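You operate a simulated robot arm through the tools that you are given. There is no shell and no other tool. Be economical: measure what you need, move in short steps, check, and stop when the job is done.

Carry out the task below with a simulated two-armed robot. There is one attempt and no reset: what you move stays moved.

## Task
Pick up the L card divider from the table top with one hand, pass it to the other hand and put it on the packing bench.

It is judged by the outcome, as a careful person would: the job done as asked, and still so three seconds after it is handed in. It fails if anything else is knocked over, pushed out of place, dropped, spilled or broken.

## Robot
Two 6-joint arms with two-finger grippers on one trunk, on a base that drives. Base frame: it is fixed to the floor where the robot stands at the start and does not move with it; the origin is under the middle of the robot, x ahead of it, y to its left, z up; the surface under the hand at the start is at about z = 0.55. Units: m, degrees, N and s.
The left shoulder is at the start at [0.06, 0.143, 0.725], the right one opposite. With the tool pointing down near the work surface each hand reaches from about 0.32 to 0.72 m from the robot's upright axis, wherever it stands, measured 20 degrees to its own side. Places, roughly: packing bench [-0.7, -2.8, 0.8]. Payload 2.45 kg a hand.
The tool frame of a hand sits at the grasp point between the pads (the TCP): z along the fingers, y along the line on which they close. The tips reach 0.026 m beyond it. The gripper opens to 0.096 m. The gripper's body begins 0.069 m behind the TCP.
Orientation is that of the tool frame in the base frame, as a unit quaternion [w, x, y, z]. With the fingers straight down and closing along the base's y, the tool's x points along the base's -x, its y along +y and its z along -z.

## Interface
- The arms move only by the tool play_rows. It takes "left_steps", "right_steps" or both (then of equal length, played together; a hand with none holds still); each is a list of rows, each a list of 3 entries, a list of its own where there are three numbers: the shift along the tool's x, y, z in units of 40 mm (1.0 is 40 mm), then the turn, a rotation vector about the tool's x, y, z in units of 8 degrees (1.0 is 8 degrees), then the closure in counts, from 0 (fully open) to 255 (shut). In form: [[[tx, ty, tz], [wx, wy, wz], jaw], ...]. A call has 1 to 20 rows; each row shifts and turns the commanded pose from where the row before left it, along the tool's axes as they then stand. A call with a number of a shift or a turn outside -1 to 1 is refused whole. Each row takes 0.2 s and may step no farther than 0.05 m and 8.6 degrees from the row before; otherwise, or with a gripper value out of range, the whole call is refused. A pose out of reach is approached as far as the arm can. The call stops where the force on the tool passes 40 N (or 10 N more than at its start, if that is more) or the arm is blocked; 0.2 s more then pass. Each finger halts on what it meets, pressing with about 43 N; the grip force reading is that of the motor and also rises with nothing between the fingers. The clock runs only during rows and for 0.2 s after the last one: add rows that do not move to give the fingers time. The reply holds the time, the measured pose of the TCP, the force on the tool along the base axes, the opening and the grip force, in the units named above and with some noise, with the torque about the TCP (base axes, N m) and any sound that the robot's microphone picked up, and new pictures: "show" is both (left out), scene, wrist or none (wrist: the cameras of the hands that moved).
- Cameras (640 x 400 px; columns grow to the right, rows downward): "scene" is now at [0.124, -0.008, 1.3103]; the picture's right is [-0.13, -0.99, 0.00], its down [-0.89, 0.11, -0.45] and it looks along [0.44, -0.06, -0.90] (base axes); focal length 261 px, centre (320, 200). "left" rides on the left gripper at [0.082, -0.003, -0.098] in its tool frame; the picture's right is [0.04, 1.00, 0.00], its down [-0.73, 0.03, -0.68] and it looks along [-0.68, 0.03, 0.73] (tool axes); focal length 256 px, centre (320, 200). "right" rides on the right gripper at [0.081, 0.003, -0.098] in its tool frame; the picture's right is [-0.04, 1.00, 0.00], its down [-0.73, -0.03, -0.68] and it looks along [-0.68, -0.03, 0.73] (tool axes); focal length 256 px, centre (320, 200). There is no depth. A picture from a camera that has moved, and an enlarged one, comes with that camera's place and axes in the base frame and with its lens.
- raise_lower(by): slides the trunk up (or, below 0, down) by that many m; the arms and the scene camera ride with it, the base frame stays. It gives what a move gives, with no picture.
- base_move(legs): drives the robot by 1 to 6 legs, each [ahead, turn to the left] in m and degrees, along the robot's own axes; the way and the turn of a leg run together, so that a leg with both is an arc; at most 1.5 m and 180 degrees a leg. The arms and the cameras ride along, it lands a little off, and it stops where it bumps. It gives what a move gives, and a new picture of the scene camera.
- pan_tilt(pan, tilt): turns the head with the scene camera to pan (to the left, within 86 degrees either way) and tilt (down, from -29 to 69), counted from straight ahead of the robot. It gives what a move gives, and a new picture of the scene camera.
- enlarge(camera, box): a new picture of the part [left, top, right, bottom] of that camera's present view, enlarged. The clock stands still meanwhile.
- job_done(): hands the job in; it is judged then, once.

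Work in short steps. Places have to be worked out from the pictures, the camera data and where the tool is seen: move nearer, look again, correct. Check each grasp and each placing, and mend what went wrong. You have 120 turns and 260 pictures in all, those below and enlarged ones among them. Open the grippers and draw the arms clear of the work before you hand the job in, unless the task says otherwise; then end with one line.

The tools are called after "Request:" by a JSON object that holds its "name" and its "arguments". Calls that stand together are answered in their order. play_rows: Moves the arms, as the interface text tells. Its arguments: {"type":"object","properties":{"left_steps":{"type":"array","items":{"type":"array"}},"right_steps":{"type":"array","items":{"type":"array"}},"show":{"type":"string","enum":["both","scene","wrist","none"]}},"required":[]} The other tools are called the same way: raise_lower (by) slides the trunk up or down; base_move (legs) drives the base; pan_tilt (pan, tilt) turns the head that bears the scene camera; enlarge (camera, box) takes an enlarged picture of a part of a camera's view; job_done () hands the job in.

At the start:

```text
time_s: 0.0
left_tool_pos: [0.4496, 0.2048, 0.8325]
left_tool_rot: [0.0, -0.005, 1.0, -0.001]
left_contact_force: [-0.6, 0.2, -1.0]
left_ft_torque: [-0.03, -0.02, 0.02]
left_opening: 0.0959
left_grasp_force: 0.1
right_tool_pos: [0.4091, -0.161, 0.7764]
right_tool_rot: [0.0, -0.005, 1.0, 0.001]
right_contact_force: [-0.2, -0.4, -0.9]
right_ft_torque: [0.0, 0.01, 0.05]
right_opening: 0.0958
right_grasp_force: 0.1
trunk travel left (down, up): [-0.35, 0.24]
robot x, y, heading: [-0.002, 0.0005, 0.1]
head pan, tilt: [-7.4, 63.5]
```

scene: 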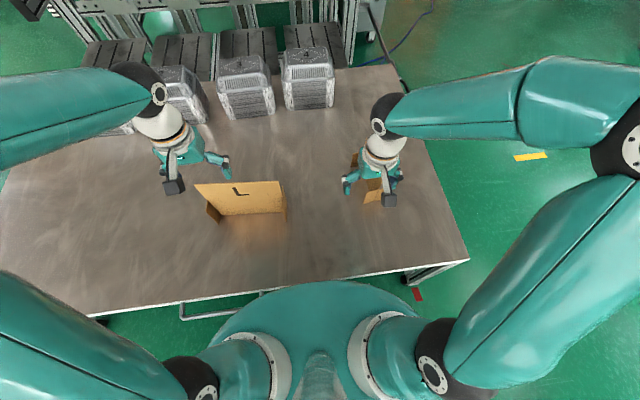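
right: 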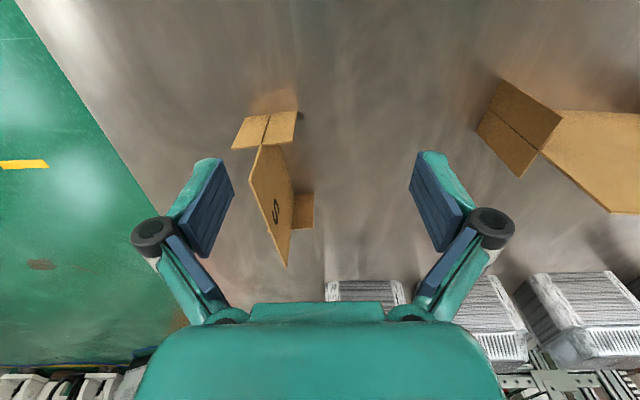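
left: 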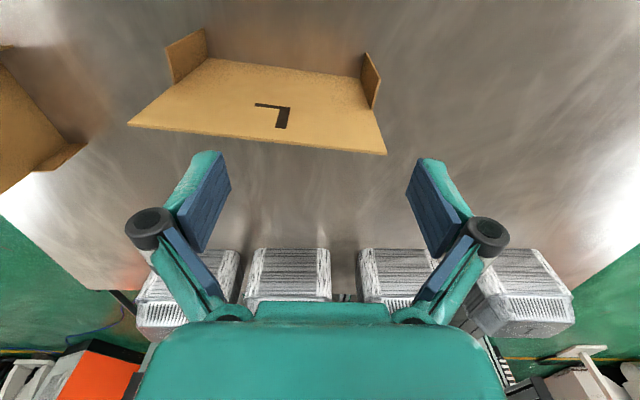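

I start by looking closer at the L divider, which stands upright with end flaps.

Request:
{"name": "enlarge", "arguments": {"camera": "scene", "box": [160, 150, 320, 250]}}

Request:
{"name": "enlarge", "arguments": {"camera": "left", "box": [110, 10, 430, 210]}}

```text
4.00 times, centred on (240, 200) of scene
camera zoom: at [0.124, -0.008, 1.3103], right [-0.13, -0.99, 0.0], down [-0.89, 0.11, -0.45], along [0.44, -0.06, -0.9], focal length 1045 px, centre (640, 200)
```

zoom: 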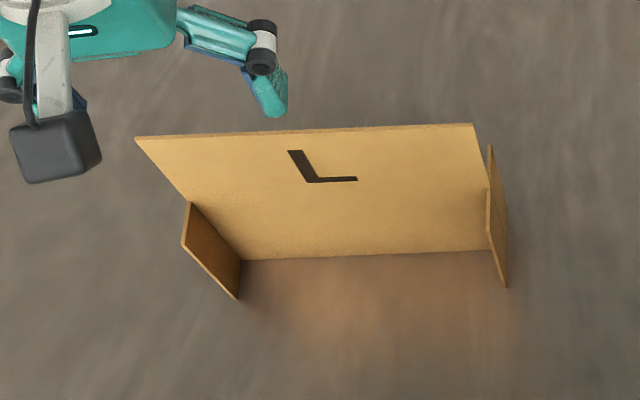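

```text
2.00 times, centred on (270, 110) of left
camera zoom: at [0.3683, 0.2003, 0.9305], right [-0.05, 1.0, 0.0], down [0.73, 0.04, 0.68], along [0.68, 0.03, -0.73], focal length 512 px, centre (420, 380)
```

zoom: 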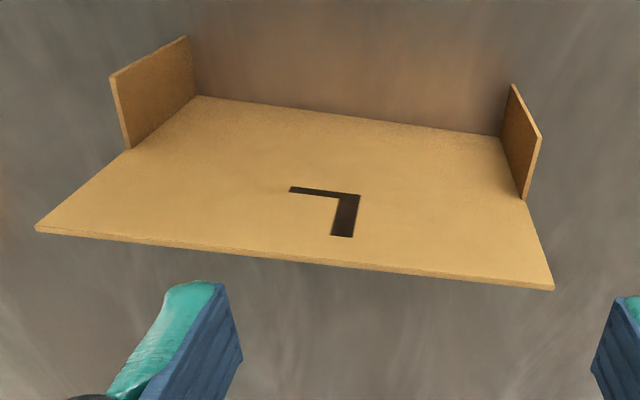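

The panel stands along y with its top edge from about (0.468, 0.054) to (0.485, 0.262) at z≈0.745. I'll raise the trunk for clearance, then turn the left jaw across the panel.

Request:
{"name": "raise_lower", "arguments": {"by": 0.1}}

Request:
{"name": "play_rows", "arguments": {"left_steps": [[[0, 0, 0], [0, 0, 0.99], 0], [[0, 0, 0], [0, 0, 0.99], 0], [[0, 0, 0], [0, 0, 0.99], 0], [[0, 0, 0], [0, 0, 0.99], 0], [[0, 0, 0], [0, 0, 0.99], 0], [[0, 0, 0], [0, 0, 0.99], 0], [[0, 0, 0], [0, 0, 0.99], 0], [[0, 0, 0], [0, 0, 0.99], 0], [[0, 0, 0], [0, 0, 0.99], 0], [[0, 0, 0], [0, 0, 0.99], 0], [[0, 0, 0], [0, 0, 0.99], 0], [[0, 0, 0], [0, 0, 0.99], 0], [[0, 0, 0], [0, 0, 0], 0]]}}

```text
time_s: 1.3
left_tool_pos: [0.451, 0.2049, 0.9329]
left_tool_rot: [0.0, -0.004, 1.0, -0.001]
left_contact_force: [-0.2, -0.8, -0.4]
left_ft_torque: [-0.02, -0.01, -0.03]
left_opening: 0.096
left_grasp_force: 0.0
right_tool_pos: [0.4077, -0.1617, 0.8774]
right_tool_rot: [-0.002, -0.005, 1.0, 0.0]
right_contact_force: [0.3, -0.4, 0.6]
right_ft_torque: [-0.03, 0.04, 0.01]
right_opening: 0.096
right_grasp_force: 0.1
trunk travel left (down, up): [-0.45, 0.14]
robot x, y, heading: [-0.0024, 0.0008, -0.0]
head pan, tilt: [-7.4, 63.5]
```

```text
time_s: 4.1
left_tool_pos: [0.4501, 0.2051, 0.9335]
left_tool_rot: [0.002, 0.734, 0.679, 0.0]
left_contact_force: [-0.5, -0.4, -0.8]
left_ft_torque: [0.0, -0.02, 0.0]
left_opening: 0.0963
left_grasp_force: 0.1
right_tool_pos: [0.4088, -0.1618, 0.8778]
right_tool_rot: [0.001, -0.004, 1.0, 0.001]
right_contact_force: [0.0, 0.2, 0.3]
right_ft_torque: [-0.01, 0.01, 0.06]
right_opening: 0.0962
right_grasp_force: 0.1
trunk travel left (down, up): [-0.45, 0.14]
robot x, y, heading: [-0.001, 0.0014, 0.4]
head pan, tilt: [-7.4, 63.5]
camera scene: at [0.124, -0.008, 1.4103], right [-0.13, -0.99, 0.0], down [-0.89, 0.11, -0.45], along [0.44, -0.06, -0.9], focal length 261 px, centre (320, 200)
camera left: at [0.4531, 0.2863, 1.0314], right [1.0, -0.04, 0.0], down [-0.03, -0.73, 0.68], along [-0.03, -0.68, -0.73], focal length 256 px, centre (320, 200)
```

scene: 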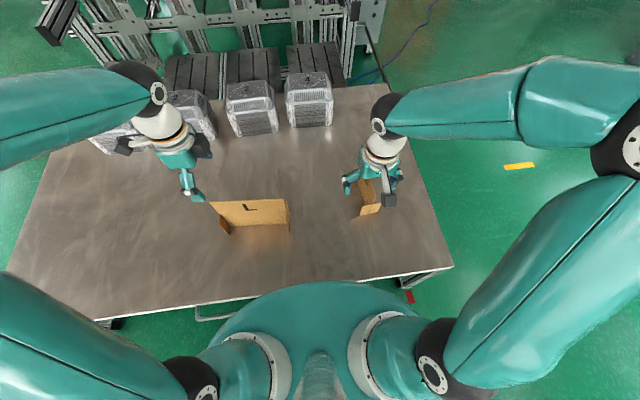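
left: 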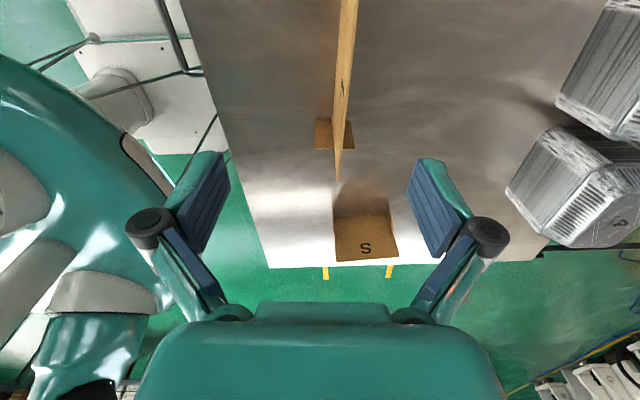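

The left jaw is now across the panel. I'll shift over the edge near y=0.215 and descend to just above it.

Request:
{"name": "play_rows", "arguments": {"left_steps": [[[0.15, 0.35, 0.3], [0, 0, 0], 0], [[0.15, 0.35, 0.5], [0, 0, 0], 0], [[0, 0, 1], [0, 0, 0], 0], [[0, 0, 0.9], [0, 0, 0], 0], [[0, 0, 0], [0, 0, 0], 0]]}}

```text
time_s: 5.3
left_tool_pos: [0.4777, 0.2127, 0.8253]
left_tool_rot: [0.0, 0.734, 0.679, -0.001]
left_contact_force: [-1.1, 0.4, 0.2]
left_ft_torque: [-0.01, -0.01, -0.04]
left_opening: 0.0961
left_grasp_force: 0.1
right_tool_pos: [0.4079, -0.1618, 0.8765]
right_tool_rot: [-0.001, -0.006, 1.0, 0.0]
right_contact_force: [-0.5, 0.7, 0.1]
right_ft_torque: [0.0, 0.0, 0.0]
right_opening: 0.0958
right_grasp_force: 0.2
trunk travel left (down, up): [-0.45, 0.14]
robot x, y, heading: [0.0022, -0.0006, -0.1]
head pan, tilt: [-7.4, 63.5]
camera scene: at [0.1238, -0.0081, 1.4103], right [-0.13, -0.99, 0.0], down [-0.89, 0.12, -0.45], along [0.44, -0.06, -0.9], focal length 261 px, centre (320, 200)
camera left: at [0.4814, 0.2935, 0.9243], right [1.0, -0.04, 0.0], down [-0.03, -0.73, 0.68], along [-0.03, -0.68, -0.73], focal length 256 px, centre (320, 200)
```

scene: 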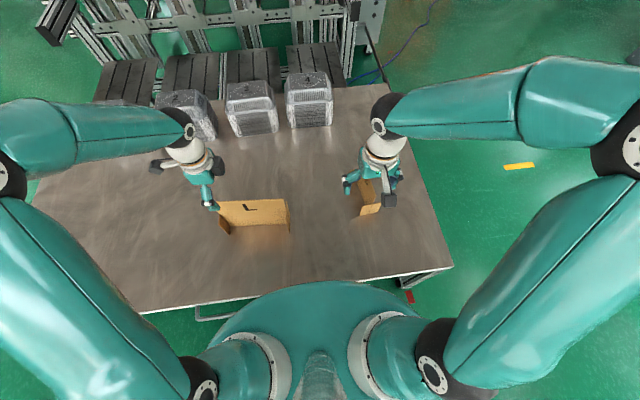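
left: 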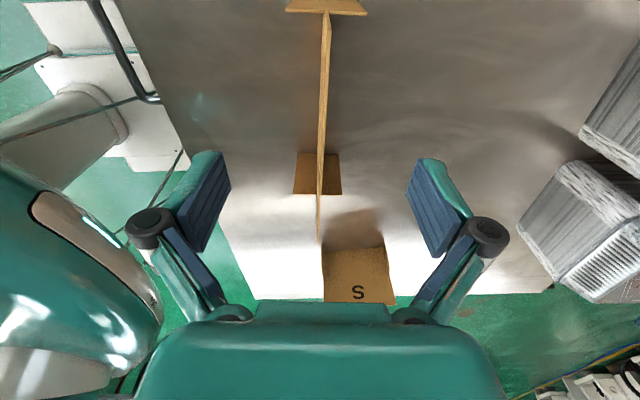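

The panel is centred and parallel between the fingers. I lower so the pads overlap the top edge by about 35 mm and close.

Request:
{"name": "play_rows", "arguments": {"left_steps": [[[0, 0, 0.8], [0, 0, 0], 0], [[0, 0, 0.8], [0, 0, 0], 0], [[0, 0, 0.65], [0, 0, 0], 0], [[0, 0, 0], [0, 0, 0], 0]]}}

```text
time_s: 6.3
left_tool_pos: [0.4772, 0.2144, 0.7338]
left_tool_rot: [0.001, 0.735, 0.678, -0.001]
left_contact_force: [0.4, -0.5, 0.2]
left_ft_torque: [-0.01, 0.0, 0.01]
left_opening: 0.096
left_grasp_force: 0.0
right_tool_pos: [0.4065, -0.1623, 0.8773]
right_tool_rot: [-0.001, -0.006, 1.0, 0.0]
right_contact_force: [-0.3, 0.0, 0.1]
right_ft_torque: [0.02, -0.04, -0.01]
right_opening: 0.096
right_grasp_force: 0.1
trunk travel left (down, up): [-0.45, 0.14]
robot x, y, heading: [-0.0038, 0.0015, -0.2]
head pan, tilt: [-7.4, 63.5]
camera scene: at [0.1239, -0.008, 1.4103], right [-0.13, -0.99, 0.0], down [-0.89, 0.11, -0.45], along [0.44, -0.06, -0.9], focal length 261 px, centre (320, 200)
camera left: at [0.4796, 0.2963, 0.8325], right [1.0, -0.04, 0.0], down [-0.03, -0.73, 0.68], along [-0.03, -0.68, -0.73], focal length 256 px, centre (320, 200)
```

scene: 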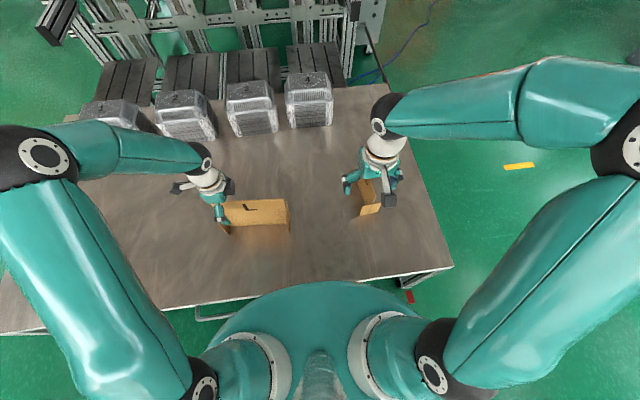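
left: 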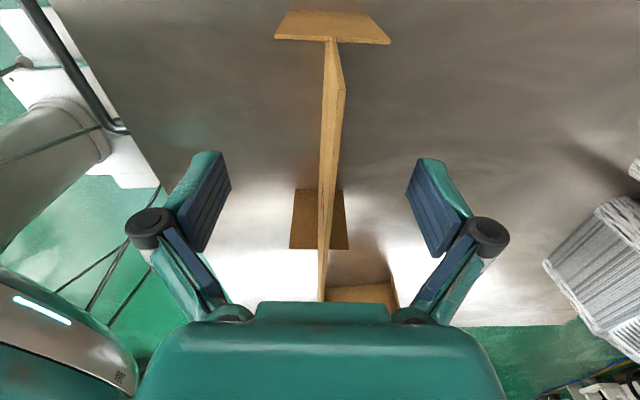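

The panel sits about 5 mm toward +x of the jaw centre. I'll centre on it, then close.

Request:
{"name": "play_rows", "arguments": {"left_steps": [[[0, 0.12, 0], [0, 0, 0], 0], [[0, 0, 0], [0, 0, 0], 60], [[0, 0, 0], [0, 0, 0], 120], [[0, 0, 0], [0, 0, 0], 180], [[0, 0, 0], [0, 0, 0], 255], [[0, 0, 0], [0, 0, 0], 255], [[0, 0, 0], [0, 0, 0], 255], [[0, 0, 0], [0, 0, 0], 255]]}}

```text
time_s: 8.1
left_tool_pos: [0.4832, 0.215, 0.7343]
left_tool_rot: [0.001, 0.735, 0.678, 0.0]
left_contact_force: [-0.6, -0.4, 0.3]
left_ft_torque: [0.05, 0.0, 0.04]
left_opening: 0.0057
left_grasp_force: 31.9
right_tool_pos: [0.4074, -0.1628, 0.8771]
right_tool_rot: [0.0, -0.004, 1.0, 0.0]
right_contact_force: [-1.0, -0.7, 0.1]
right_ft_torque: [0.01, 0.01, 0.02]
right_opening: 0.0959
right_grasp_force: 0.0
trunk travel left (down, up): [-0.45, 0.14]
robot x, y, heading: [-0.0004, 0.0002, -0.2]
head pan, tilt: [-7.4, 63.5]
camera scene: at [0.1242, -0.008, 1.4103], right [-0.13, -0.99, 0.0], down [-0.89, 0.11, -0.44], along [0.44, -0.06, -0.9], focal length 261 px, centre (320, 200)
camera left: at [0.4852, 0.2959, 0.8325], right [1.0, -0.04, 0.0], down [-0.03, -0.73, 0.68], along [-0.03, -0.68, -0.73], focal length 256 px, centre (320, 200)
```

scene: 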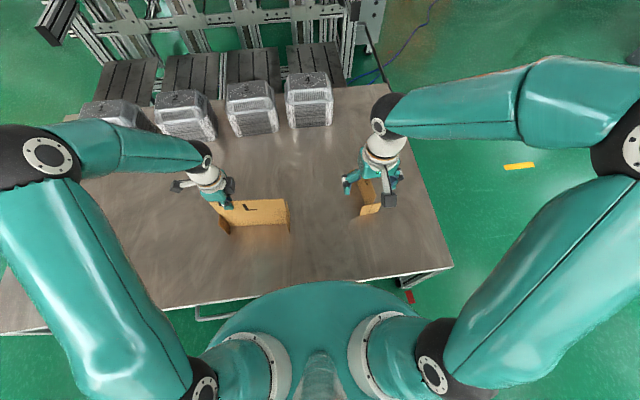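
left: 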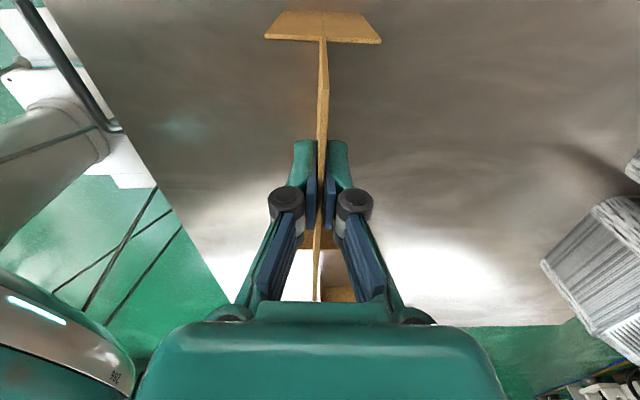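

The grip holds (5.7 mm opening, 32 N). I'll lift the divider about 0.16 m while turning the right hand to mirror the left one.

Request:
{"name": "play_rows", "arguments": {"left_steps": [[[0, 0, -0.2], [0, 0, 0], 255], [[0, 0, -0.38], [0, 0, 0], 255], [[0, 0, -0.38], [0, 0, 0], 255], [[0, 0, -0.38], [0, 0, 0], 255], [[0, 0, -0.38], [0, 0, 0], 255], [[0, 0, -0.38], [0, 0, 0], 255], [[0, 0, -0.38], [0, 0, 0], 255], [[0, 0, -0.38], [0, 0, 0], 255], [[0, 0, -0.38], [0, 0, 0], 255], [[0, 0, -0.38], [0, 0, 0], 255], [[0, 0, -0.38], [0, 0, 0], 255], [[0, 0, 0], [0, 0, 0], 255]], "right_steps": [[[0, 0, -0.25], [0, 0, -0.96], 0], [[0, 0, -0.25], [0, 0, -0.96], 0], [[0, 0, -0.25], [0, 0, -0.96], 0], [[0, 0, -0.25], [0, 0, -0.96], 0], [[0, 0, -0.25], [0, 0, -0.96], 0], [[0, 0, -0.25], [0, 0, -0.96], 0], [[0, 0, -0.25], [0, 0, -0.96], 0], [[0, 0, -0.25], [0, 0, -0.96], 0], [[0, 0, -0.25], [0, 0, -0.96], 0], [[0, 0, -0.25], [0, 0, -0.96], 0], [[0, 0, -0.25], [0, 0, -0.96], 0], [[0, 0, 0], [0, 0, 0], 0]]}}

```text
time_s: 10.7
left_tool_pos: [0.4835, 0.2139, 0.8962]
left_tool_rot: [0.001, 0.734, 0.679, 0.0]
left_contact_force: [-0.8, -0.4, -0.9]
left_ft_torque: [-0.02, 0.0, 0.02]
left_opening: 0.0059
left_grasp_force: 31.2
right_tool_pos: [0.407, -0.163, 0.988]
right_tool_rot: [-0.001, -0.676, 0.737, 0.0]
right_contact_force: [0.1, -0.8, 0.7]
right_ft_torque: [0.02, -0.02, 0.01]
right_opening: 0.0957
right_grasp_force: 0.0
trunk travel left (down, up): [-0.45, 0.14]
robot x, y, heading: [0.0011, -0.0012, -0.1]
head pan, tilt: [-7.4, 63.5]
camera scene: at [0.1243, -0.008, 1.4103], right [-0.13, -0.99, 0.0], down [-0.89, 0.11, -0.44], along [0.44, -0.06, -0.9], focal length 261 px, centre (320, 200)
camera right: at [0.3946, -0.2435, 1.0854], right [-0.99, 0.12, 0.0], down [0.09, 0.73, 0.68], along [0.08, 0.67, -0.73], focal length 256 px, centre (320, 200)
camera left: at [0.4864, 0.2944, 0.9941], right [1.0, -0.04, 0.0], down [-0.03, -0.73, 0.68], along [-0.03, -0.68, -0.73], focal length 256 px, centre (320, 200)
```

scene: 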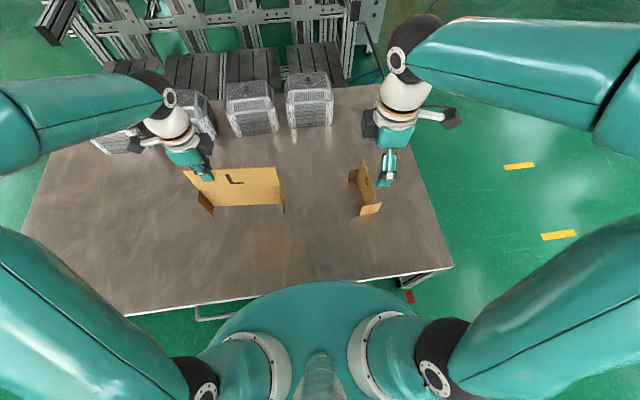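
right: 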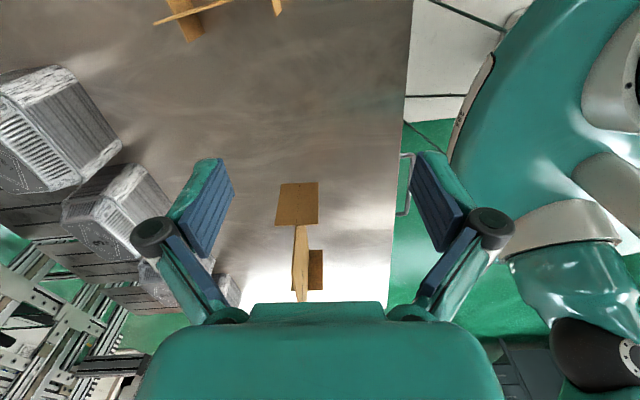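
left: 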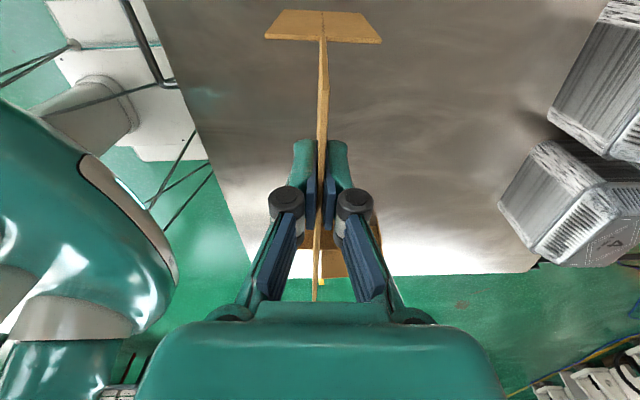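

The divider is in the air. I bring it 0.1 m toward the middle with the left hand, and bring the right hand above its free end.

Request:
{"name": "play_rows", "arguments": {"left_steps": [[[-0.41, 0, 0], [0, 0, 0], 255], [[-0.41, 0, 0], [0, 0, 0], 255], [[-0.42, 0, 0], [0, 0, 0], 255], [[-0.42, 0, 0], [0, 0, 0], 255], [[-0.42, 0, 0], [0, 0, 0], 255], [[-0.42, 0, 0], [0, 0, 0], 255], [[0, 0, 0], [0, 0, 0], 255]], "right_steps": [[[-0.7, -0.2, 0], [0, 0, 0], 0], [[-0.7, -0.2, 0], [0, 0, 0], 0], [[-0.7, -0.2, 0], [0, 0, 0], 0], [[-0.7, -0.2, 0], [0, 0, 0], 0], [[-0.7, -0.2, 0], [0, 0, 0], 0], [[-0.7, -0.2, 0], [0, 0, 0], 0], [[0, 0, 0], [0, 0, 0], 0]]}}

```text
time_s: 12.3
left_tool_pos: [0.4761, 0.1124, 0.8947]
left_tool_rot: [0.0, 0.735, 0.678, -0.001]
left_contact_force: [-2.1, -0.9, -0.5]
left_ft_torque: [0.01, -0.03, -0.01]
left_opening: 0.0061
left_grasp_force: 31.1
right_tool_pos: [0.4693, 0.0016, 0.9878]
right_tool_rot: [0.001, -0.675, 0.737, 0.0]
right_contact_force: [-0.4, 0.1, 0.8]
right_ft_torque: [0.0, -0.01, -0.04]
right_opening: 0.0959
right_grasp_force: 0.1
trunk travel left (down, up): [-0.45, 0.14]
robot x, y, heading: [0.0006, 0.0021, 0.2]
head pan, tilt: [-7.4, 63.5]
camera scene: at [0.1239, -0.0081, 1.4103], right [-0.13, -0.99, 0.0], down [-0.89, 0.12, -0.45], along [0.44, -0.06, -0.9], focal length 261 px, centre (320, 200)
camera right: at [0.4577, -0.0797, 1.0851], right [-0.99, 0.13, 0.0], down [0.09, 0.73, 0.68], along [0.09, 0.67, -0.73], focal length 256 px, centre (320, 200)
camera left: at [0.4789, 0.1942, 0.9916], right [1.0, -0.04, 0.0], down [-0.03, -0.73, 0.68], along [-0.03, -0.68, -0.73], focal length 256 px, centre (320, 200)
```

scene: 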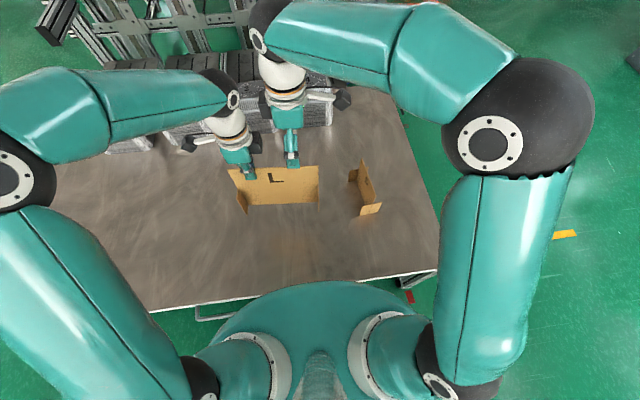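
right: 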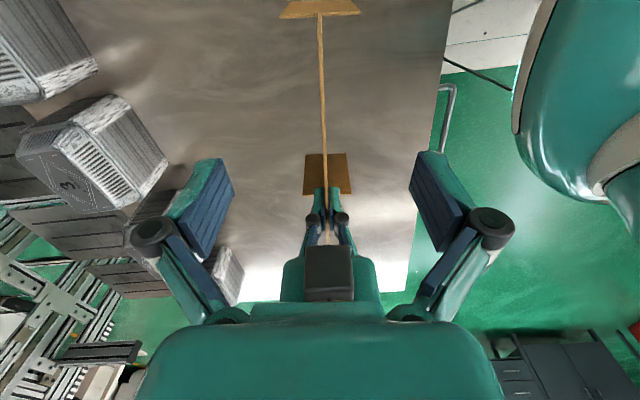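
left: 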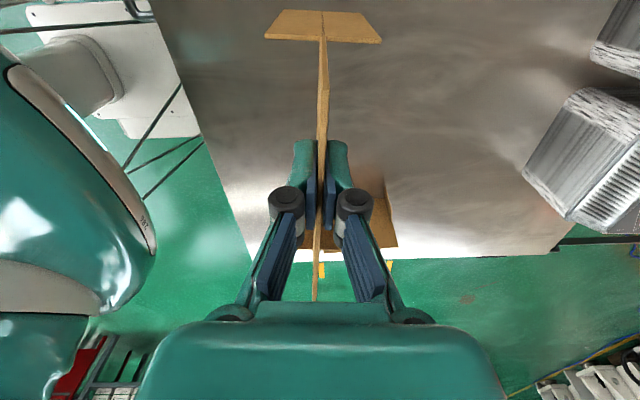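

Both hands are aligned over the panel. There are dark blocks on the grippers' inner sides, so I'll check their clearance before closing in.

Request:
{"name": "enlarge", "arguments": {"camera": "scene", "box": [176, 50, 368, 170]}}

Request:
{"name": "enlarge", "arguments": {"camera": "right", "box": [240, 140, 432, 260]}}

```text
3.33 times, centred on (272, 110) of scene
camera zoom: at [0.1239, -0.0081, 1.4103], right [-0.13, -0.99, 0.0], down [-0.89, 0.12, -0.45], along [0.44, -0.06, -0.9], focal length 871 px, centre (480, 500)
```

zoom: 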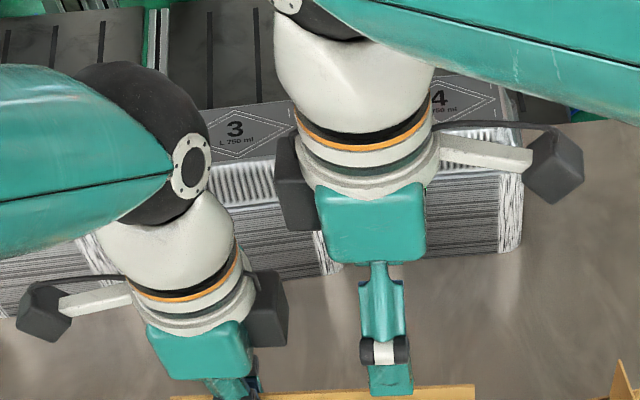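

```text
3.33 times, centred on (336, 200) of right
camera zoom: at [0.4577, -0.0797, 1.0851], right [-0.99, 0.13, 0.0], down [0.09, 0.73, 0.68], along [0.09, 0.67, -0.73], focal length 853 px, centre (267, 200)
```

zoom: 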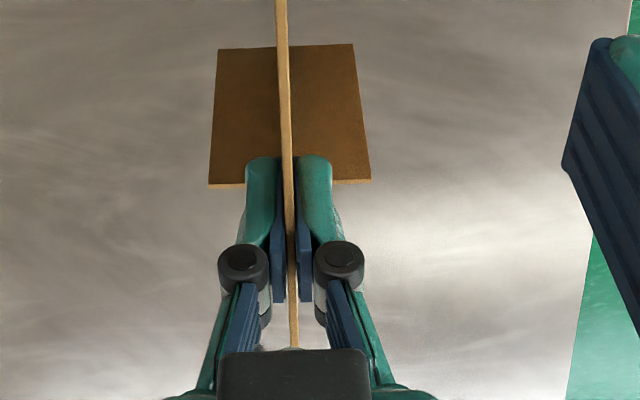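

Inner blocks stick out about 0.05 m each, so I keep the hands about 0.116 m apart. I move the right hand outward 5 mm and lower halfway.

Request:
{"name": "play_rows", "arguments": {"right_steps": [[[0.13, 0, 0], [0, 0, 0], 0], [[0, 0, 0.4], [0, 0, 0], 0], [[0, 0, 0.4], [0, 0, 0], 0], [[0, 0, 0.4], [0, 0, 0], 0], [[0, 0, 0], [0, 0, 0], 0]]}}

Request:
{"name": "enlarge", "arguments": {"camera": "scene", "box": [176, 80, 368, 200]}}

```text
time_s: 13.5
left_tool_pos: [0.4756, 0.1128, 0.8933]
left_tool_rot: [0.001, 0.735, 0.678, -0.001]
left_contact_force: [0.1, -0.5, 0.1]
left_ft_torque: [0.02, 0.02, -0.02]
left_opening: 0.0061
left_grasp_force: 31.3
right_tool_pos: [0.4676, -0.0039, 0.9388]
right_tool_rot: [-0.001, -0.676, 0.737, 0.001]
right_contact_force: [0.1, -0.4, -0.1]
right_ft_torque: [0.03, -0.01, 0.03]
right_opening: 0.0961
right_grasp_force: 0.1
trunk travel left (down, up): [-0.45, 0.14]
robot x, y, heading: [0.0004, 0.0019, -0.0]
head pan, tilt: [-7.4, 63.5]
camera scene: at [0.124, -0.008, 1.4103], right [-0.13, -0.99, 0.0], down [-0.89, 0.11, -0.45], along [0.44, -0.06, -0.9], focal length 261 px, centre (320, 200)
camera right: at [0.4572, -0.0854, 1.0358], right [-0.99, 0.13, 0.0], down [0.09, 0.73, 0.68], along [0.09, 0.67, -0.73], focal length 256 px, centre (320, 200)
```

scene: 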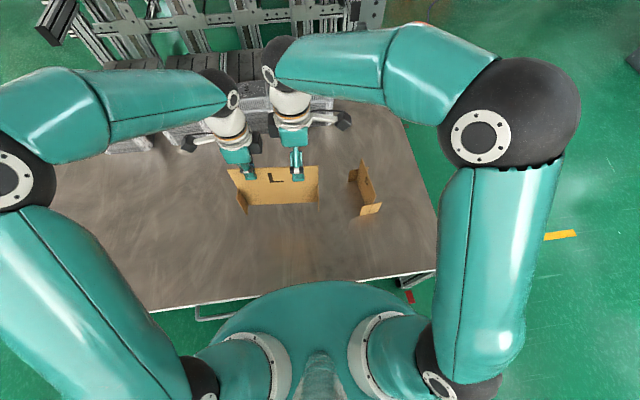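
right: 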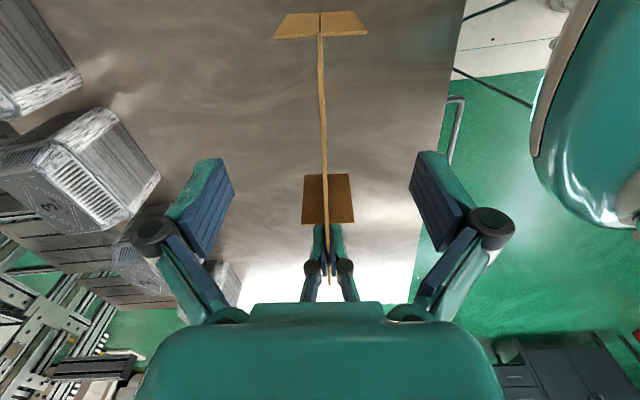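

```text
3.33 times, centred on (272, 140) of scene
camera zoom: at [0.124, -0.008, 1.4103], right [-0.13, -0.99, 0.0], down [-0.89, 0.11, -0.45], along [0.44, -0.06, -0.9], focal length 871 px, centre (480, 400)
```

zoom: 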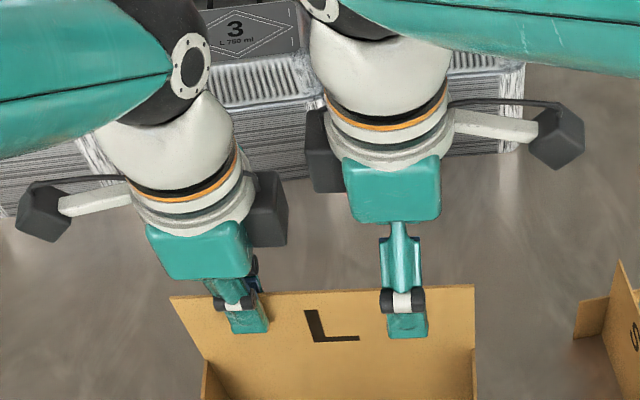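

The block gap looks about 9 mm, so I shift 3 mm more outward, finish lowering, then close the right jaw.

Request:
{"name": "play_rows", "arguments": {"right_steps": [[[0.08, 0.02, 0.2], [0, 0, 0], 0], [[0, 0, 0.4], [0, 0, 0], 0], [[0, 0, 0.35], [0, 0, 0], 0], [[0, 0, 0], [0, 0, 0], 0], [[0, 0, 0], [0, 0, 0], 60], [[0, 0, 0], [0, 0, 0], 120], [[0, 0, 0], [0, 0, 0], 180], [[0, 0, 0], [0, 0, 0], 255], [[0, 0, 0], [0, 0, 0], 255], [[0, 0, 0], [0, 0, 0], 255], [[0, 0, 0], [0, 0, 0], 255]]}}

Request:
{"name": "enlarge", "arguments": {"camera": "scene", "box": [176, 80, 368, 200]}}

```text
time_s: 15.9
left_tool_pos: [0.4777, 0.1137, 0.8931]
left_tool_rot: [0.001, 0.734, 0.679, 0.0]
left_contact_force: [6.4, -1.8, -0.5]
left_ft_torque: [0.03, -0.13, 0.3]
left_opening: 0.0062
left_grasp_force: 30.5
right_tool_pos: [0.468, -0.0064, 0.901]
right_tool_rot: [-0.001, -0.677, 0.736, 0.0]
right_contact_force: [-7.0, 0.2, -0.1]
right_ft_torque: [0.04, 0.12, 0.52]
right_opening: 0.006
right_grasp_force: 31.0
trunk travel left (down, up): [-0.45, 0.14]
robot x, y, heading: [-0.0004, 0.0, -0.0]
head pan, tilt: [-7.4, 63.5]
camera scene: at [0.1242, -0.008, 1.4103], right [-0.13, -0.99, 0.0], down [-0.89, 0.11, -0.44], along [0.44, -0.06, -0.9], focal length 261 px, centre (320, 200)
camera right: at [0.4565, -0.0878, 0.9988], right [-0.99, 0.13, 0.0], down [0.09, 0.73, 0.68], along [0.08, 0.67, -0.73], focal length 256 px, centre (320, 200)
```

scene: 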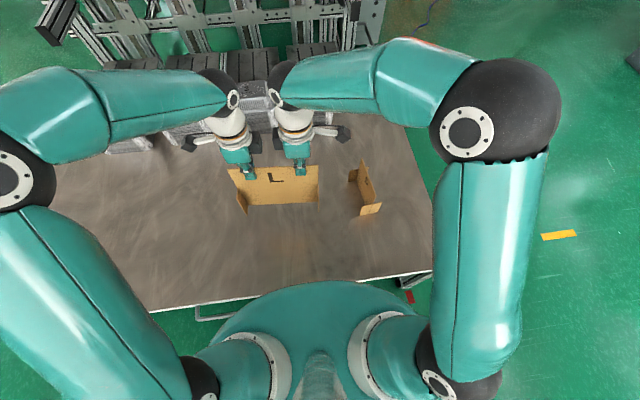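
right: 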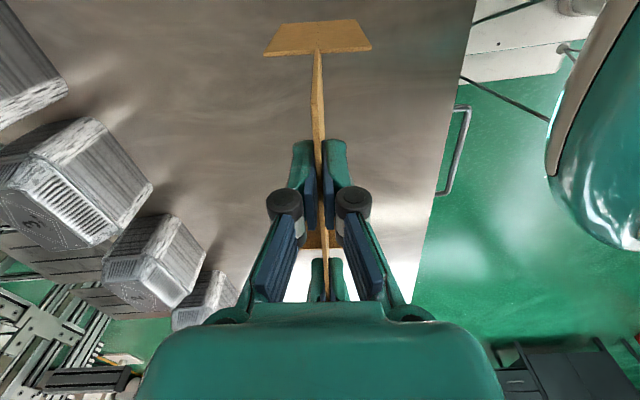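

```text
3.33 times, centred on (272, 140) of scene
camera zoom: at [0.1242, -0.008, 1.4103], right [-0.13, -0.99, 0.0], down [-0.89, 0.11, -0.44], along [0.44, -0.06, -0.9], focal length 871 px, centre (480, 400)
```

zoom: 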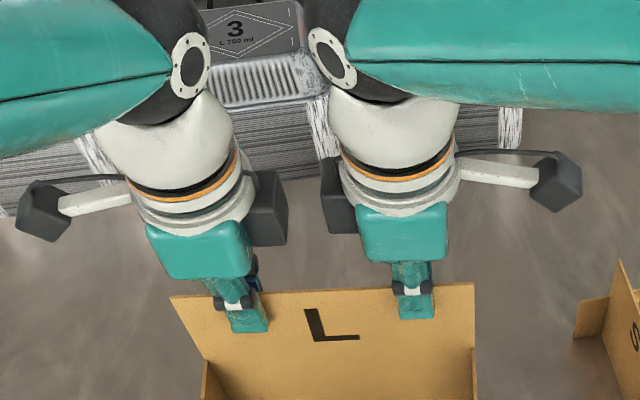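

Both hands hold the panel (6 mm openings, 31 N each). Now I open the left jaw and lift it away, first straight up, then outward.

Request:
{"name": "play_rows", "arguments": {"left_steps": [[[0, 0, 0], [0, 0, 0], 180], [[0, 0, 0], [0, 0, 0], 100], [[0, 0, 0], [0, 0, 0], 0], [[0, 0, 0], [0, 0, 0], 0], [[0, 0, 0], [0, 0, 0], 0], [[0, 0, -0.5], [0, 0, 0], 0], [[0.1, 0, -0.7], [0, 0, 0], 0], [[0.2, 0, -0.7], [0, 0, 0], 0], [[0.8, 0, -0.2], [0, 0, 0], 0], [[0.9, 0, 0], [0, 0, 0], 0], [[0.9, 0, 0], [0, 0, 0], 0], [[0.9, 0, 0], [0, 0, 0], 0], [[0, 0, 0], [0, 0, 0], 0]], "right_steps": [[[0, 0, 0], [0, 0, 0], 255], [[0, 0, 0], [0, 0, 0], 255], [[0, 0, 0], [0, 0, 0], 255], [[0, 0, 0], [0, 0, 0], 255], [[0, 0, 0], [0, 0, 0], 255], [[0, 0, 0], [0, 0, 0], 255], [[0, 0, 0], [0, 0, 0], 255], [[0, 0, 0], [0, 0, 0], 255], [[0, 0, 0], [0, 0, 0], 255], [[0, 0, 0], [0, 0, 0], 255], [[0, 0, 0], [0, 0, 0], 255], [[0, 0, 0], [0, 0, 0], 255], [[0, 0, 0], [0, 0, 0], 255]]}}

```text
time_s: 18.7
left_tool_pos: [0.4859, 0.2648, 0.9773]
left_tool_rot: [0.0, 0.734, 0.679, -0.002]
left_contact_force: [-0.7, 0.5, 0.3]
left_ft_torque: [-0.02, 0.0, 0.0]
left_opening: 0.0961
left_grasp_force: 0.0
right_tool_pos: [0.4691, -0.0074, 0.9013]
right_tool_rot: [-0.001, -0.676, 0.737, 0.001]
right_contact_force: [-0.1, 0.4, -0.5]
right_ft_torque: [-0.02, -0.02, 0.01]
right_opening: 0.0061
right_grasp_force: 32.0
trunk travel left (down, up): [-0.45, 0.14]
robot x, y, heading: [-0.0003, -0.0017, -0.2]
head pan, tilt: [-7.4, 63.5]
camera scene: at [0.1242, -0.0082, 1.4103], right [-0.13, -0.99, 0.0], down [-0.89, 0.12, -0.44], along [0.44, -0.06, -0.9], focal length 261 px, centre (320, 200)
camera right: at [0.4567, -0.088, 0.9989], right [-0.99, 0.13, 0.0], down [0.09, 0.73, 0.68], along [0.09, 0.67, -0.73], focal length 256 px, centre (320, 200)
camera left: at [0.4879, 0.3457, 1.0762], right [1.0, -0.04, 0.0], down [-0.03, -0.73, 0.68], along [-0.03, -0.68, -0.73], focal length 256 px, centre (320, 200)
```

scene: 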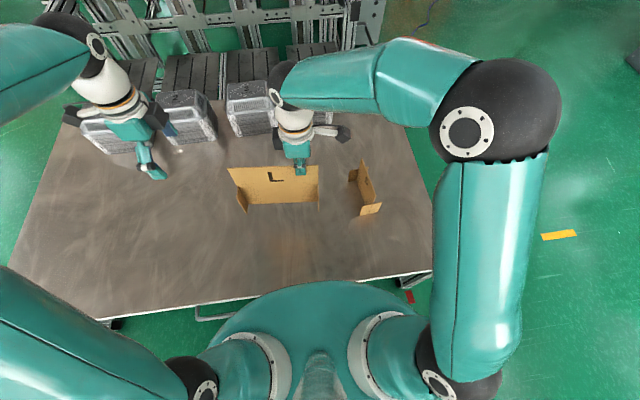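
right: 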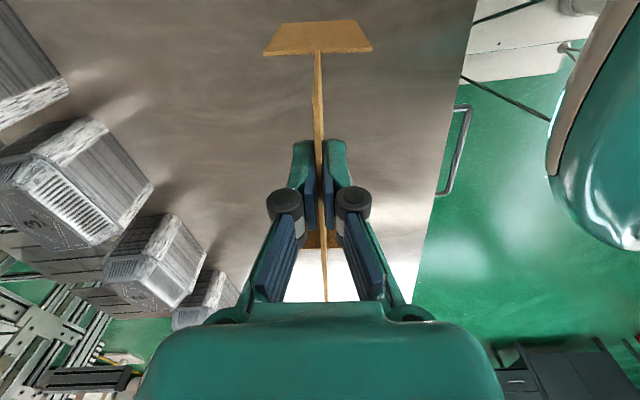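
left: 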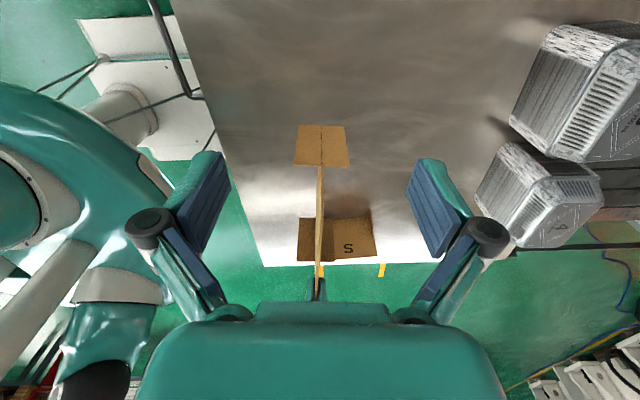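

The handover worked: only the right hand holds it. I raise the trunk to get clear and look around to the right toward the bench.

Request:
{"name": "raise_lower", "arguments": {"by": 0.139}}

Request:
{"name": "pan_tilt", "arguments": {"pan": -86, "tilt": 15}}

```text
time_s: 20.4
left_tool_pos: [0.4857, 0.2642, 1.1171]
left_tool_rot: [0.001, 0.734, 0.679, 0.0]
left_contact_force: [-0.3, 0.0, 0.2]
left_ft_torque: [0.03, 0.0, 0.0]
left_opening: 0.0958
left_grasp_force: 0.1
right_tool_pos: [0.4694, -0.0072, 1.0389]
right_tool_rot: [0.0, -0.676, 0.737, 0.001]
right_contact_force: [-0.6, 0.3, -1.0]
right_ft_torque: [0.0, 0.04, -0.05]
right_opening: 0.0062
right_grasp_force: 31.7
trunk travel left (down, up): [-0.589, 0.001]
robot x, y, heading: [-0.0043, 0.0022, -0.0]
head pan, tilt: [-7.4, 63.5]
```

```text
time_s: 21.9
left_tool_pos: [0.4851, 0.2647, 1.116]
left_tool_rot: [0.0, 0.735, 0.679, -0.001]
left_contact_force: [0.2, 0.3, -0.1]
left_ft_torque: [-0.01, -0.01, 0.0]
left_opening: 0.0961
left_grasp_force: 0.0
right_tool_pos: [0.4678, -0.0062, 1.0405]
right_tool_rot: [0.0, -0.676, 0.737, 0.0]
right_contact_force: [0.0, 0.1, -1.0]
right_ft_torque: [0.01, -0.01, 0.01]
right_opening: 0.006
right_grasp_force: 31.5
trunk travel left (down, up): [-0.589, 0.001]
robot x, y, heading: [-0.002, -0.0046, -0.2]
head pan, tilt: [-85.9, 15.0]
camera scene: at [0.069, -0.0932, 1.6196], right [-1.0, -0.07, 0.0], down [-0.02, 0.26, -0.97], along [0.07, -0.96, -0.26], focal length 261 px, centre (320, 200)
```

scene: 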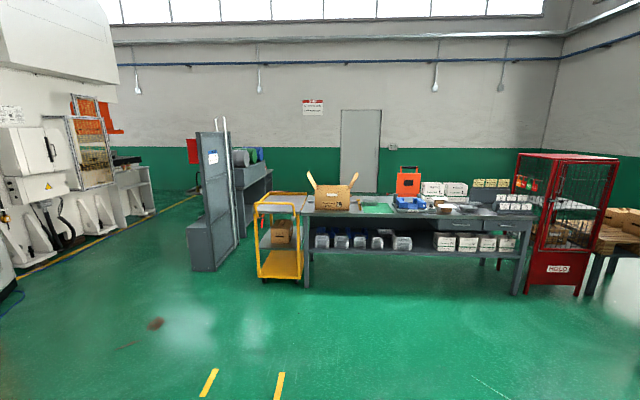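

The packing bench is straight ahead in this view. I enlarge it to find its edges and free space.

Request:
{"name": "enlarge", "arguments": {"camera": "scene", "box": [250, 150, 410, 250]}}

Request:
{"name": "enlarge", "arguments": {"camera": "scene", "box": [390, 150, 550, 250]}}

```text
4.00 times, centred on (330, 200) of scene
camera zoom: at [0.069, -0.0932, 1.6196], right [-1.0, -0.07, 0.0], down [-0.02, 0.26, -0.97], along [0.07, -0.96, -0.26], focal length 1045 px, centre (280, 200)
```

zoom: 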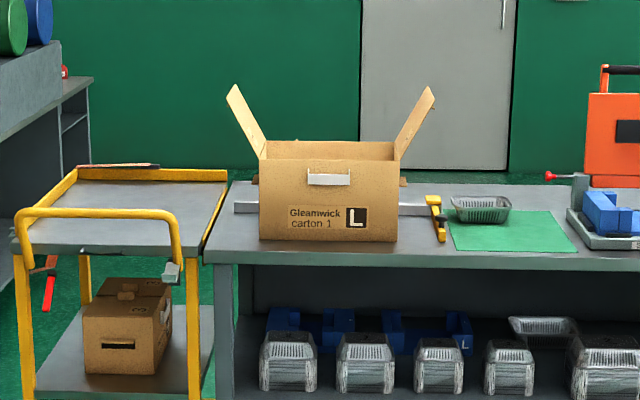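

```text
4.00 times, centred on (470, 200) of scene
camera zoom: at [0.069, -0.0932, 1.6196], right [-1.0, -0.07, 0.0], down [-0.02, 0.26, -0.97], along [0.07, -0.96, -0.26], focal length 1045 px, centre (-280, 200)
```

zoom: 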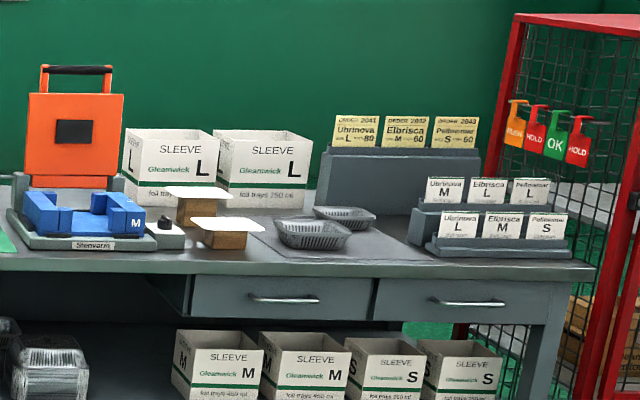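

The bench front edge is at about y≈-2.53, top z≈0.8; the green mat around (-0.37, -2.78) is the open area, with a tall carton just left of it. I retract the left hand so it stays clear, then back off the table and turn right.

Request:
{"name": "play_rows", "arguments": {"left_steps": [[[0, -0.8, -0.2], [0, 0, 0], 0], [[0, -0.8, -0.2], [0, 0, 0], 0], [[0, -0.8, 0], [0, 0, 0], 0], [[0, -0.8, 0], [0, 0, 0], 0], [[0, -0.4, 0], [0, 0, 0], 0]], "show": "none"}}

Request:
{"name": "base_move", "arguments": {"legs": [[-0.36, 0]]}}

```text
time_s: 23.1
left_tool_pos: [0.3418, 0.2746, 1.131]
left_tool_rot: [0.001, 0.734, 0.679, 0.0]
left_contact_force: [0.2, 0.5, -0.1]
left_ft_torque: [-0.02, -0.02, 0.01]
left_opening: 0.0957
left_grasp_force: 0.0
right_tool_pos: [0.4677, -0.0061, 1.0396]
right_tool_rot: [0.0, -0.676, 0.737, 0.0]
right_contact_force: [1.1, -0.3, 0.1]
right_ft_torque: [-0.03, -0.02, -0.01]
right_opening: 0.0061
right_grasp_force: 31.4
trunk travel left (down, up): [-0.589, 0.001]
robot x, y, heading: [0.0006, 0.0014, -0.0]
head pan, tilt: [-85.9, 15.0]
```

```text
time_s: 25.5
left_tool_pos: [-0.0277, 0.2756, 1.1322]
left_tool_rot: [0.0, 0.733, 0.68, 0.0]
left_contact_force: [-0.2, -0.1, -0.8]
left_ft_torque: [0.0, -0.03, 0.0]
left_opening: 0.0962
left_grasp_force: 0.1
right_tool_pos: [0.1008, -0.0038, 1.0415]
right_tool_rot: [0.0, -0.678, 0.735, 0.0]
right_contact_force: [-0.4, -0.2, -0.6]
right_ft_torque: [-0.01, -0.02, -0.02]
right_opening: 0.0061
right_grasp_force: 31.6
trunk travel left (down, up): [-0.589, 0.001]
robot x, y, heading: [-0.3687, 0.0008, 0.4]
head pan, tilt: [-85.9, 15.0]
camera scene: at [-0.2982, -0.0932, 1.6197], right [-1.0, -0.08, 0.0], down [-0.02, 0.26, -0.97], along [0.07, -0.96, -0.26], focal length 261 px, centre (320, 200)
```

scene: 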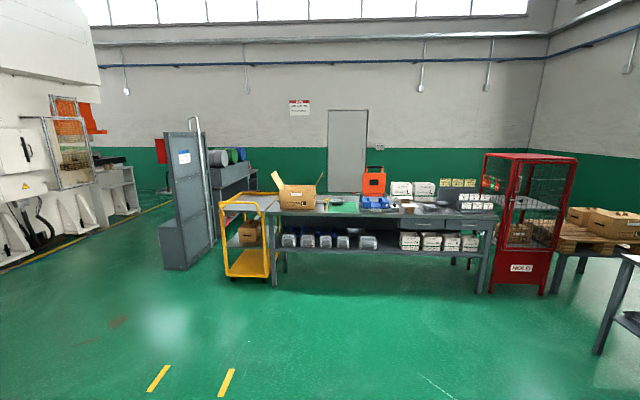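

Clear so far. Now turn right 90° and drive 1.3 m toward the bench, with the head facing forward.

Request:
{"name": "pan_tilt", "arguments": {"pan": 0, "tilt": 30}}

Request:
{"name": "base_move", "arguments": {"legs": [[0, -90.4], [1.3, 0]]}}

```text
time_s: 27.1
left_tool_pos: [-0.0264, 0.2755, 1.1326]
left_tool_rot: [0.0, 0.733, 0.68, 0.0]
left_contact_force: [0.5, 0.3, -0.3]
left_ft_torque: [-0.02, 0.03, 0.01]
left_opening: 0.096
left_grasp_force: 0.0
right_tool_pos: [0.1035, -0.0037, 1.0399]
right_tool_rot: [0.0, -0.679, 0.734, 0.0]
right_contact_force: [-0.5, 0.2, -0.7]
right_ft_torque: [-0.01, -0.02, 0.04]
right_opening: 0.006
right_grasp_force: 31.3
trunk travel left (down, up): [-0.589, 0.001]
robot x, y, heading: [-0.3662, -0.0034, 0.4]
head pan, tilt: [0.0, 30.0]
camera scene: at [-0.2136, 0.0004, 1.5954], right [0.01, -1.0, 0.0], down [-0.5, 0.0, -0.87], along [0.87, 0.0, -0.5], focal length 261 px, centre (320, 200)
```

scene: 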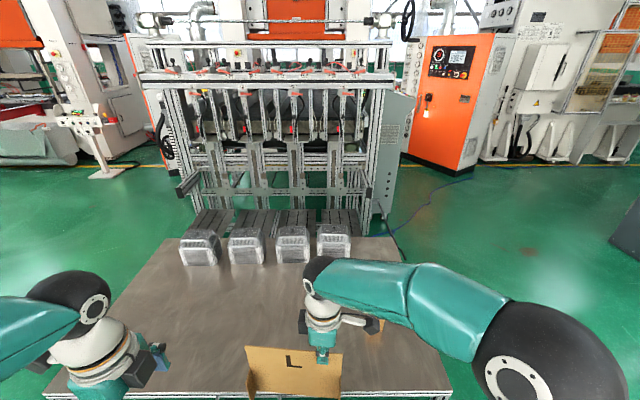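

```text
time_s: 30.5
left_tool_pos: [0.0204, -0.21, 1.1339]
left_tool_rot: [0.0, 0.987, 0.163, 0.001]
left_contact_force: [-0.3, -0.5, -0.3]
left_ft_torque: [0.04, -0.07, 0.0]
left_opening: 0.096
left_grasp_force: 0.1
right_tool_pos: [-0.1851, -0.4371, 1.0425]
right_tool_rot: [0.002, -0.161, 0.987, 0.002]
right_contact_force: [-1.9, -1.0, -1.3]
right_ft_torque: [0.01, -0.03, -0.01]
right_opening: 0.0064
right_grasp_force: 31.4
trunk travel left (down, up): [-0.589, 0.001]
robot x, y, heading: [-0.3253, 0.0159, -67.7]
head pan, tilt: [0.0, 30.0]
stopped in leg 1: the robot was blocked; the commanded pose is now the measured one
camera scene: at [-0.271, -0.127, 1.5952], right [-0.93, -0.38, 0.0], down [-0.19, 0.47, -0.87], along [0.33, -0.8, -0.5], focal length 261 px, centre (320, 200)
```

scene: 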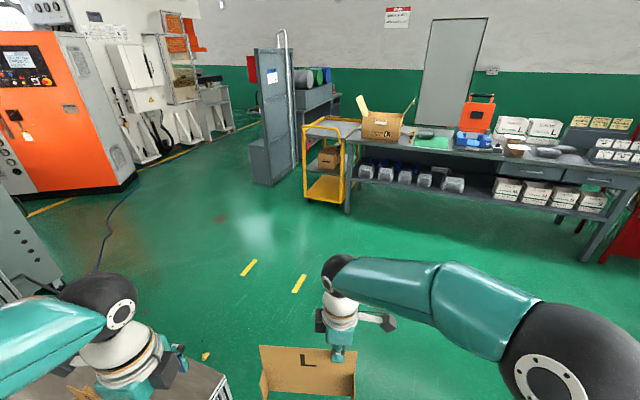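

The turn stopped at -67.7°, something touched. I'll look down to the left and right to see what.

Request:
{"name": "pan_tilt", "arguments": {"pan": 80, "tilt": 55}}

Request:
{"name": "pan_tilt", "arguments": {"pan": -86, "tilt": 50}}

```text
time_s: 32.0
left_tool_pos: [0.0242, -0.2067, 1.1331]
left_tool_rot: [0.0, 0.987, 0.163, 0.0]
left_contact_force: [-0.7, -0.1, 0.2]
left_ft_torque: [0.03, 0.01, -0.02]
left_opening: 0.0959
left_grasp_force: 0.1
right_tool_pos: [-0.1823, -0.4353, 1.0417]
right_tool_rot: [-0.001, -0.161, 0.987, 0.0]
right_contact_force: [0.6, -0.3, -0.8]
right_ft_torque: [0.02, 0.04, 0.0]
right_opening: 0.0061
right_grasp_force: 30.8
trunk travel left (down, up): [-0.589, 0.001]
robot x, y, heading: [-0.3231, 0.0156, -67.8]
head pan, tilt: [80.0, 55.0]
camera scene: at [-0.2317, -0.0255, 1.5594], right [0.21, -0.98, 0.0], down [-0.8, -0.17, -0.57], along [0.56, 0.12, -0.82], focal length 261 px, centre (320, 200)
```

scene: 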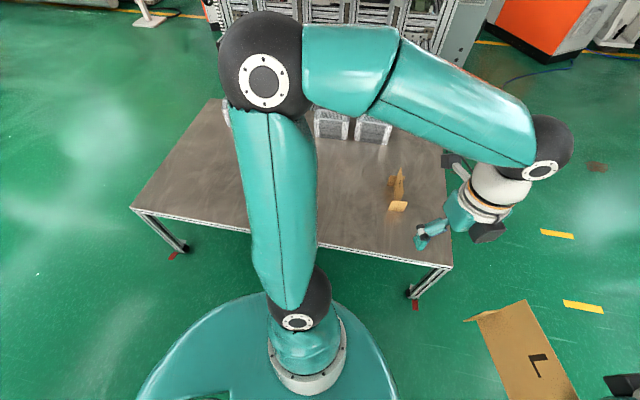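

```text
time_s: 34.6
left_tool_pos: [0.0237, -0.2086, 1.133]
left_tool_rot: [0.0, 0.987, 0.163, 0.0]
left_contact_force: [-0.7, 0.2, 0.3]
left_ft_torque: [0.0, 0.01, 0.02]
left_opening: 0.096
left_grasp_force: 0.1
right_tool_pos: [-0.1824, -0.4361, 1.0423]
right_tool_rot: [0.0, -0.16, 0.987, 0.0]
right_contact_force: [0.0, -0.1, -0.6]
right_ft_torque: [0.01, 0.02, -0.02]
right_opening: 0.006
right_grasp_force: 31.5
trunk travel left (down, up): [-0.589, 0.001]
robot x, y, heading: [-0.3264, 0.0163, -68.0]
head pan, tilt: [-85.9, 50.0]
camera scene: at [-0.3713, -0.0747, 1.5659], right [-0.44, 0.9, 0.0], down [0.69, 0.34, -0.64], along [-0.58, -0.28, -0.77], focal length 261 px, centre (320, 200)
```

scene: 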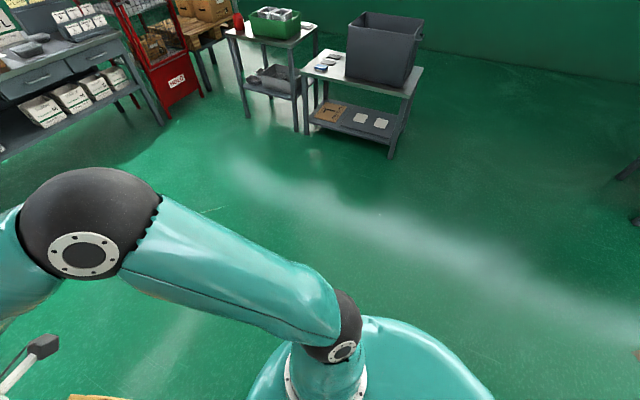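

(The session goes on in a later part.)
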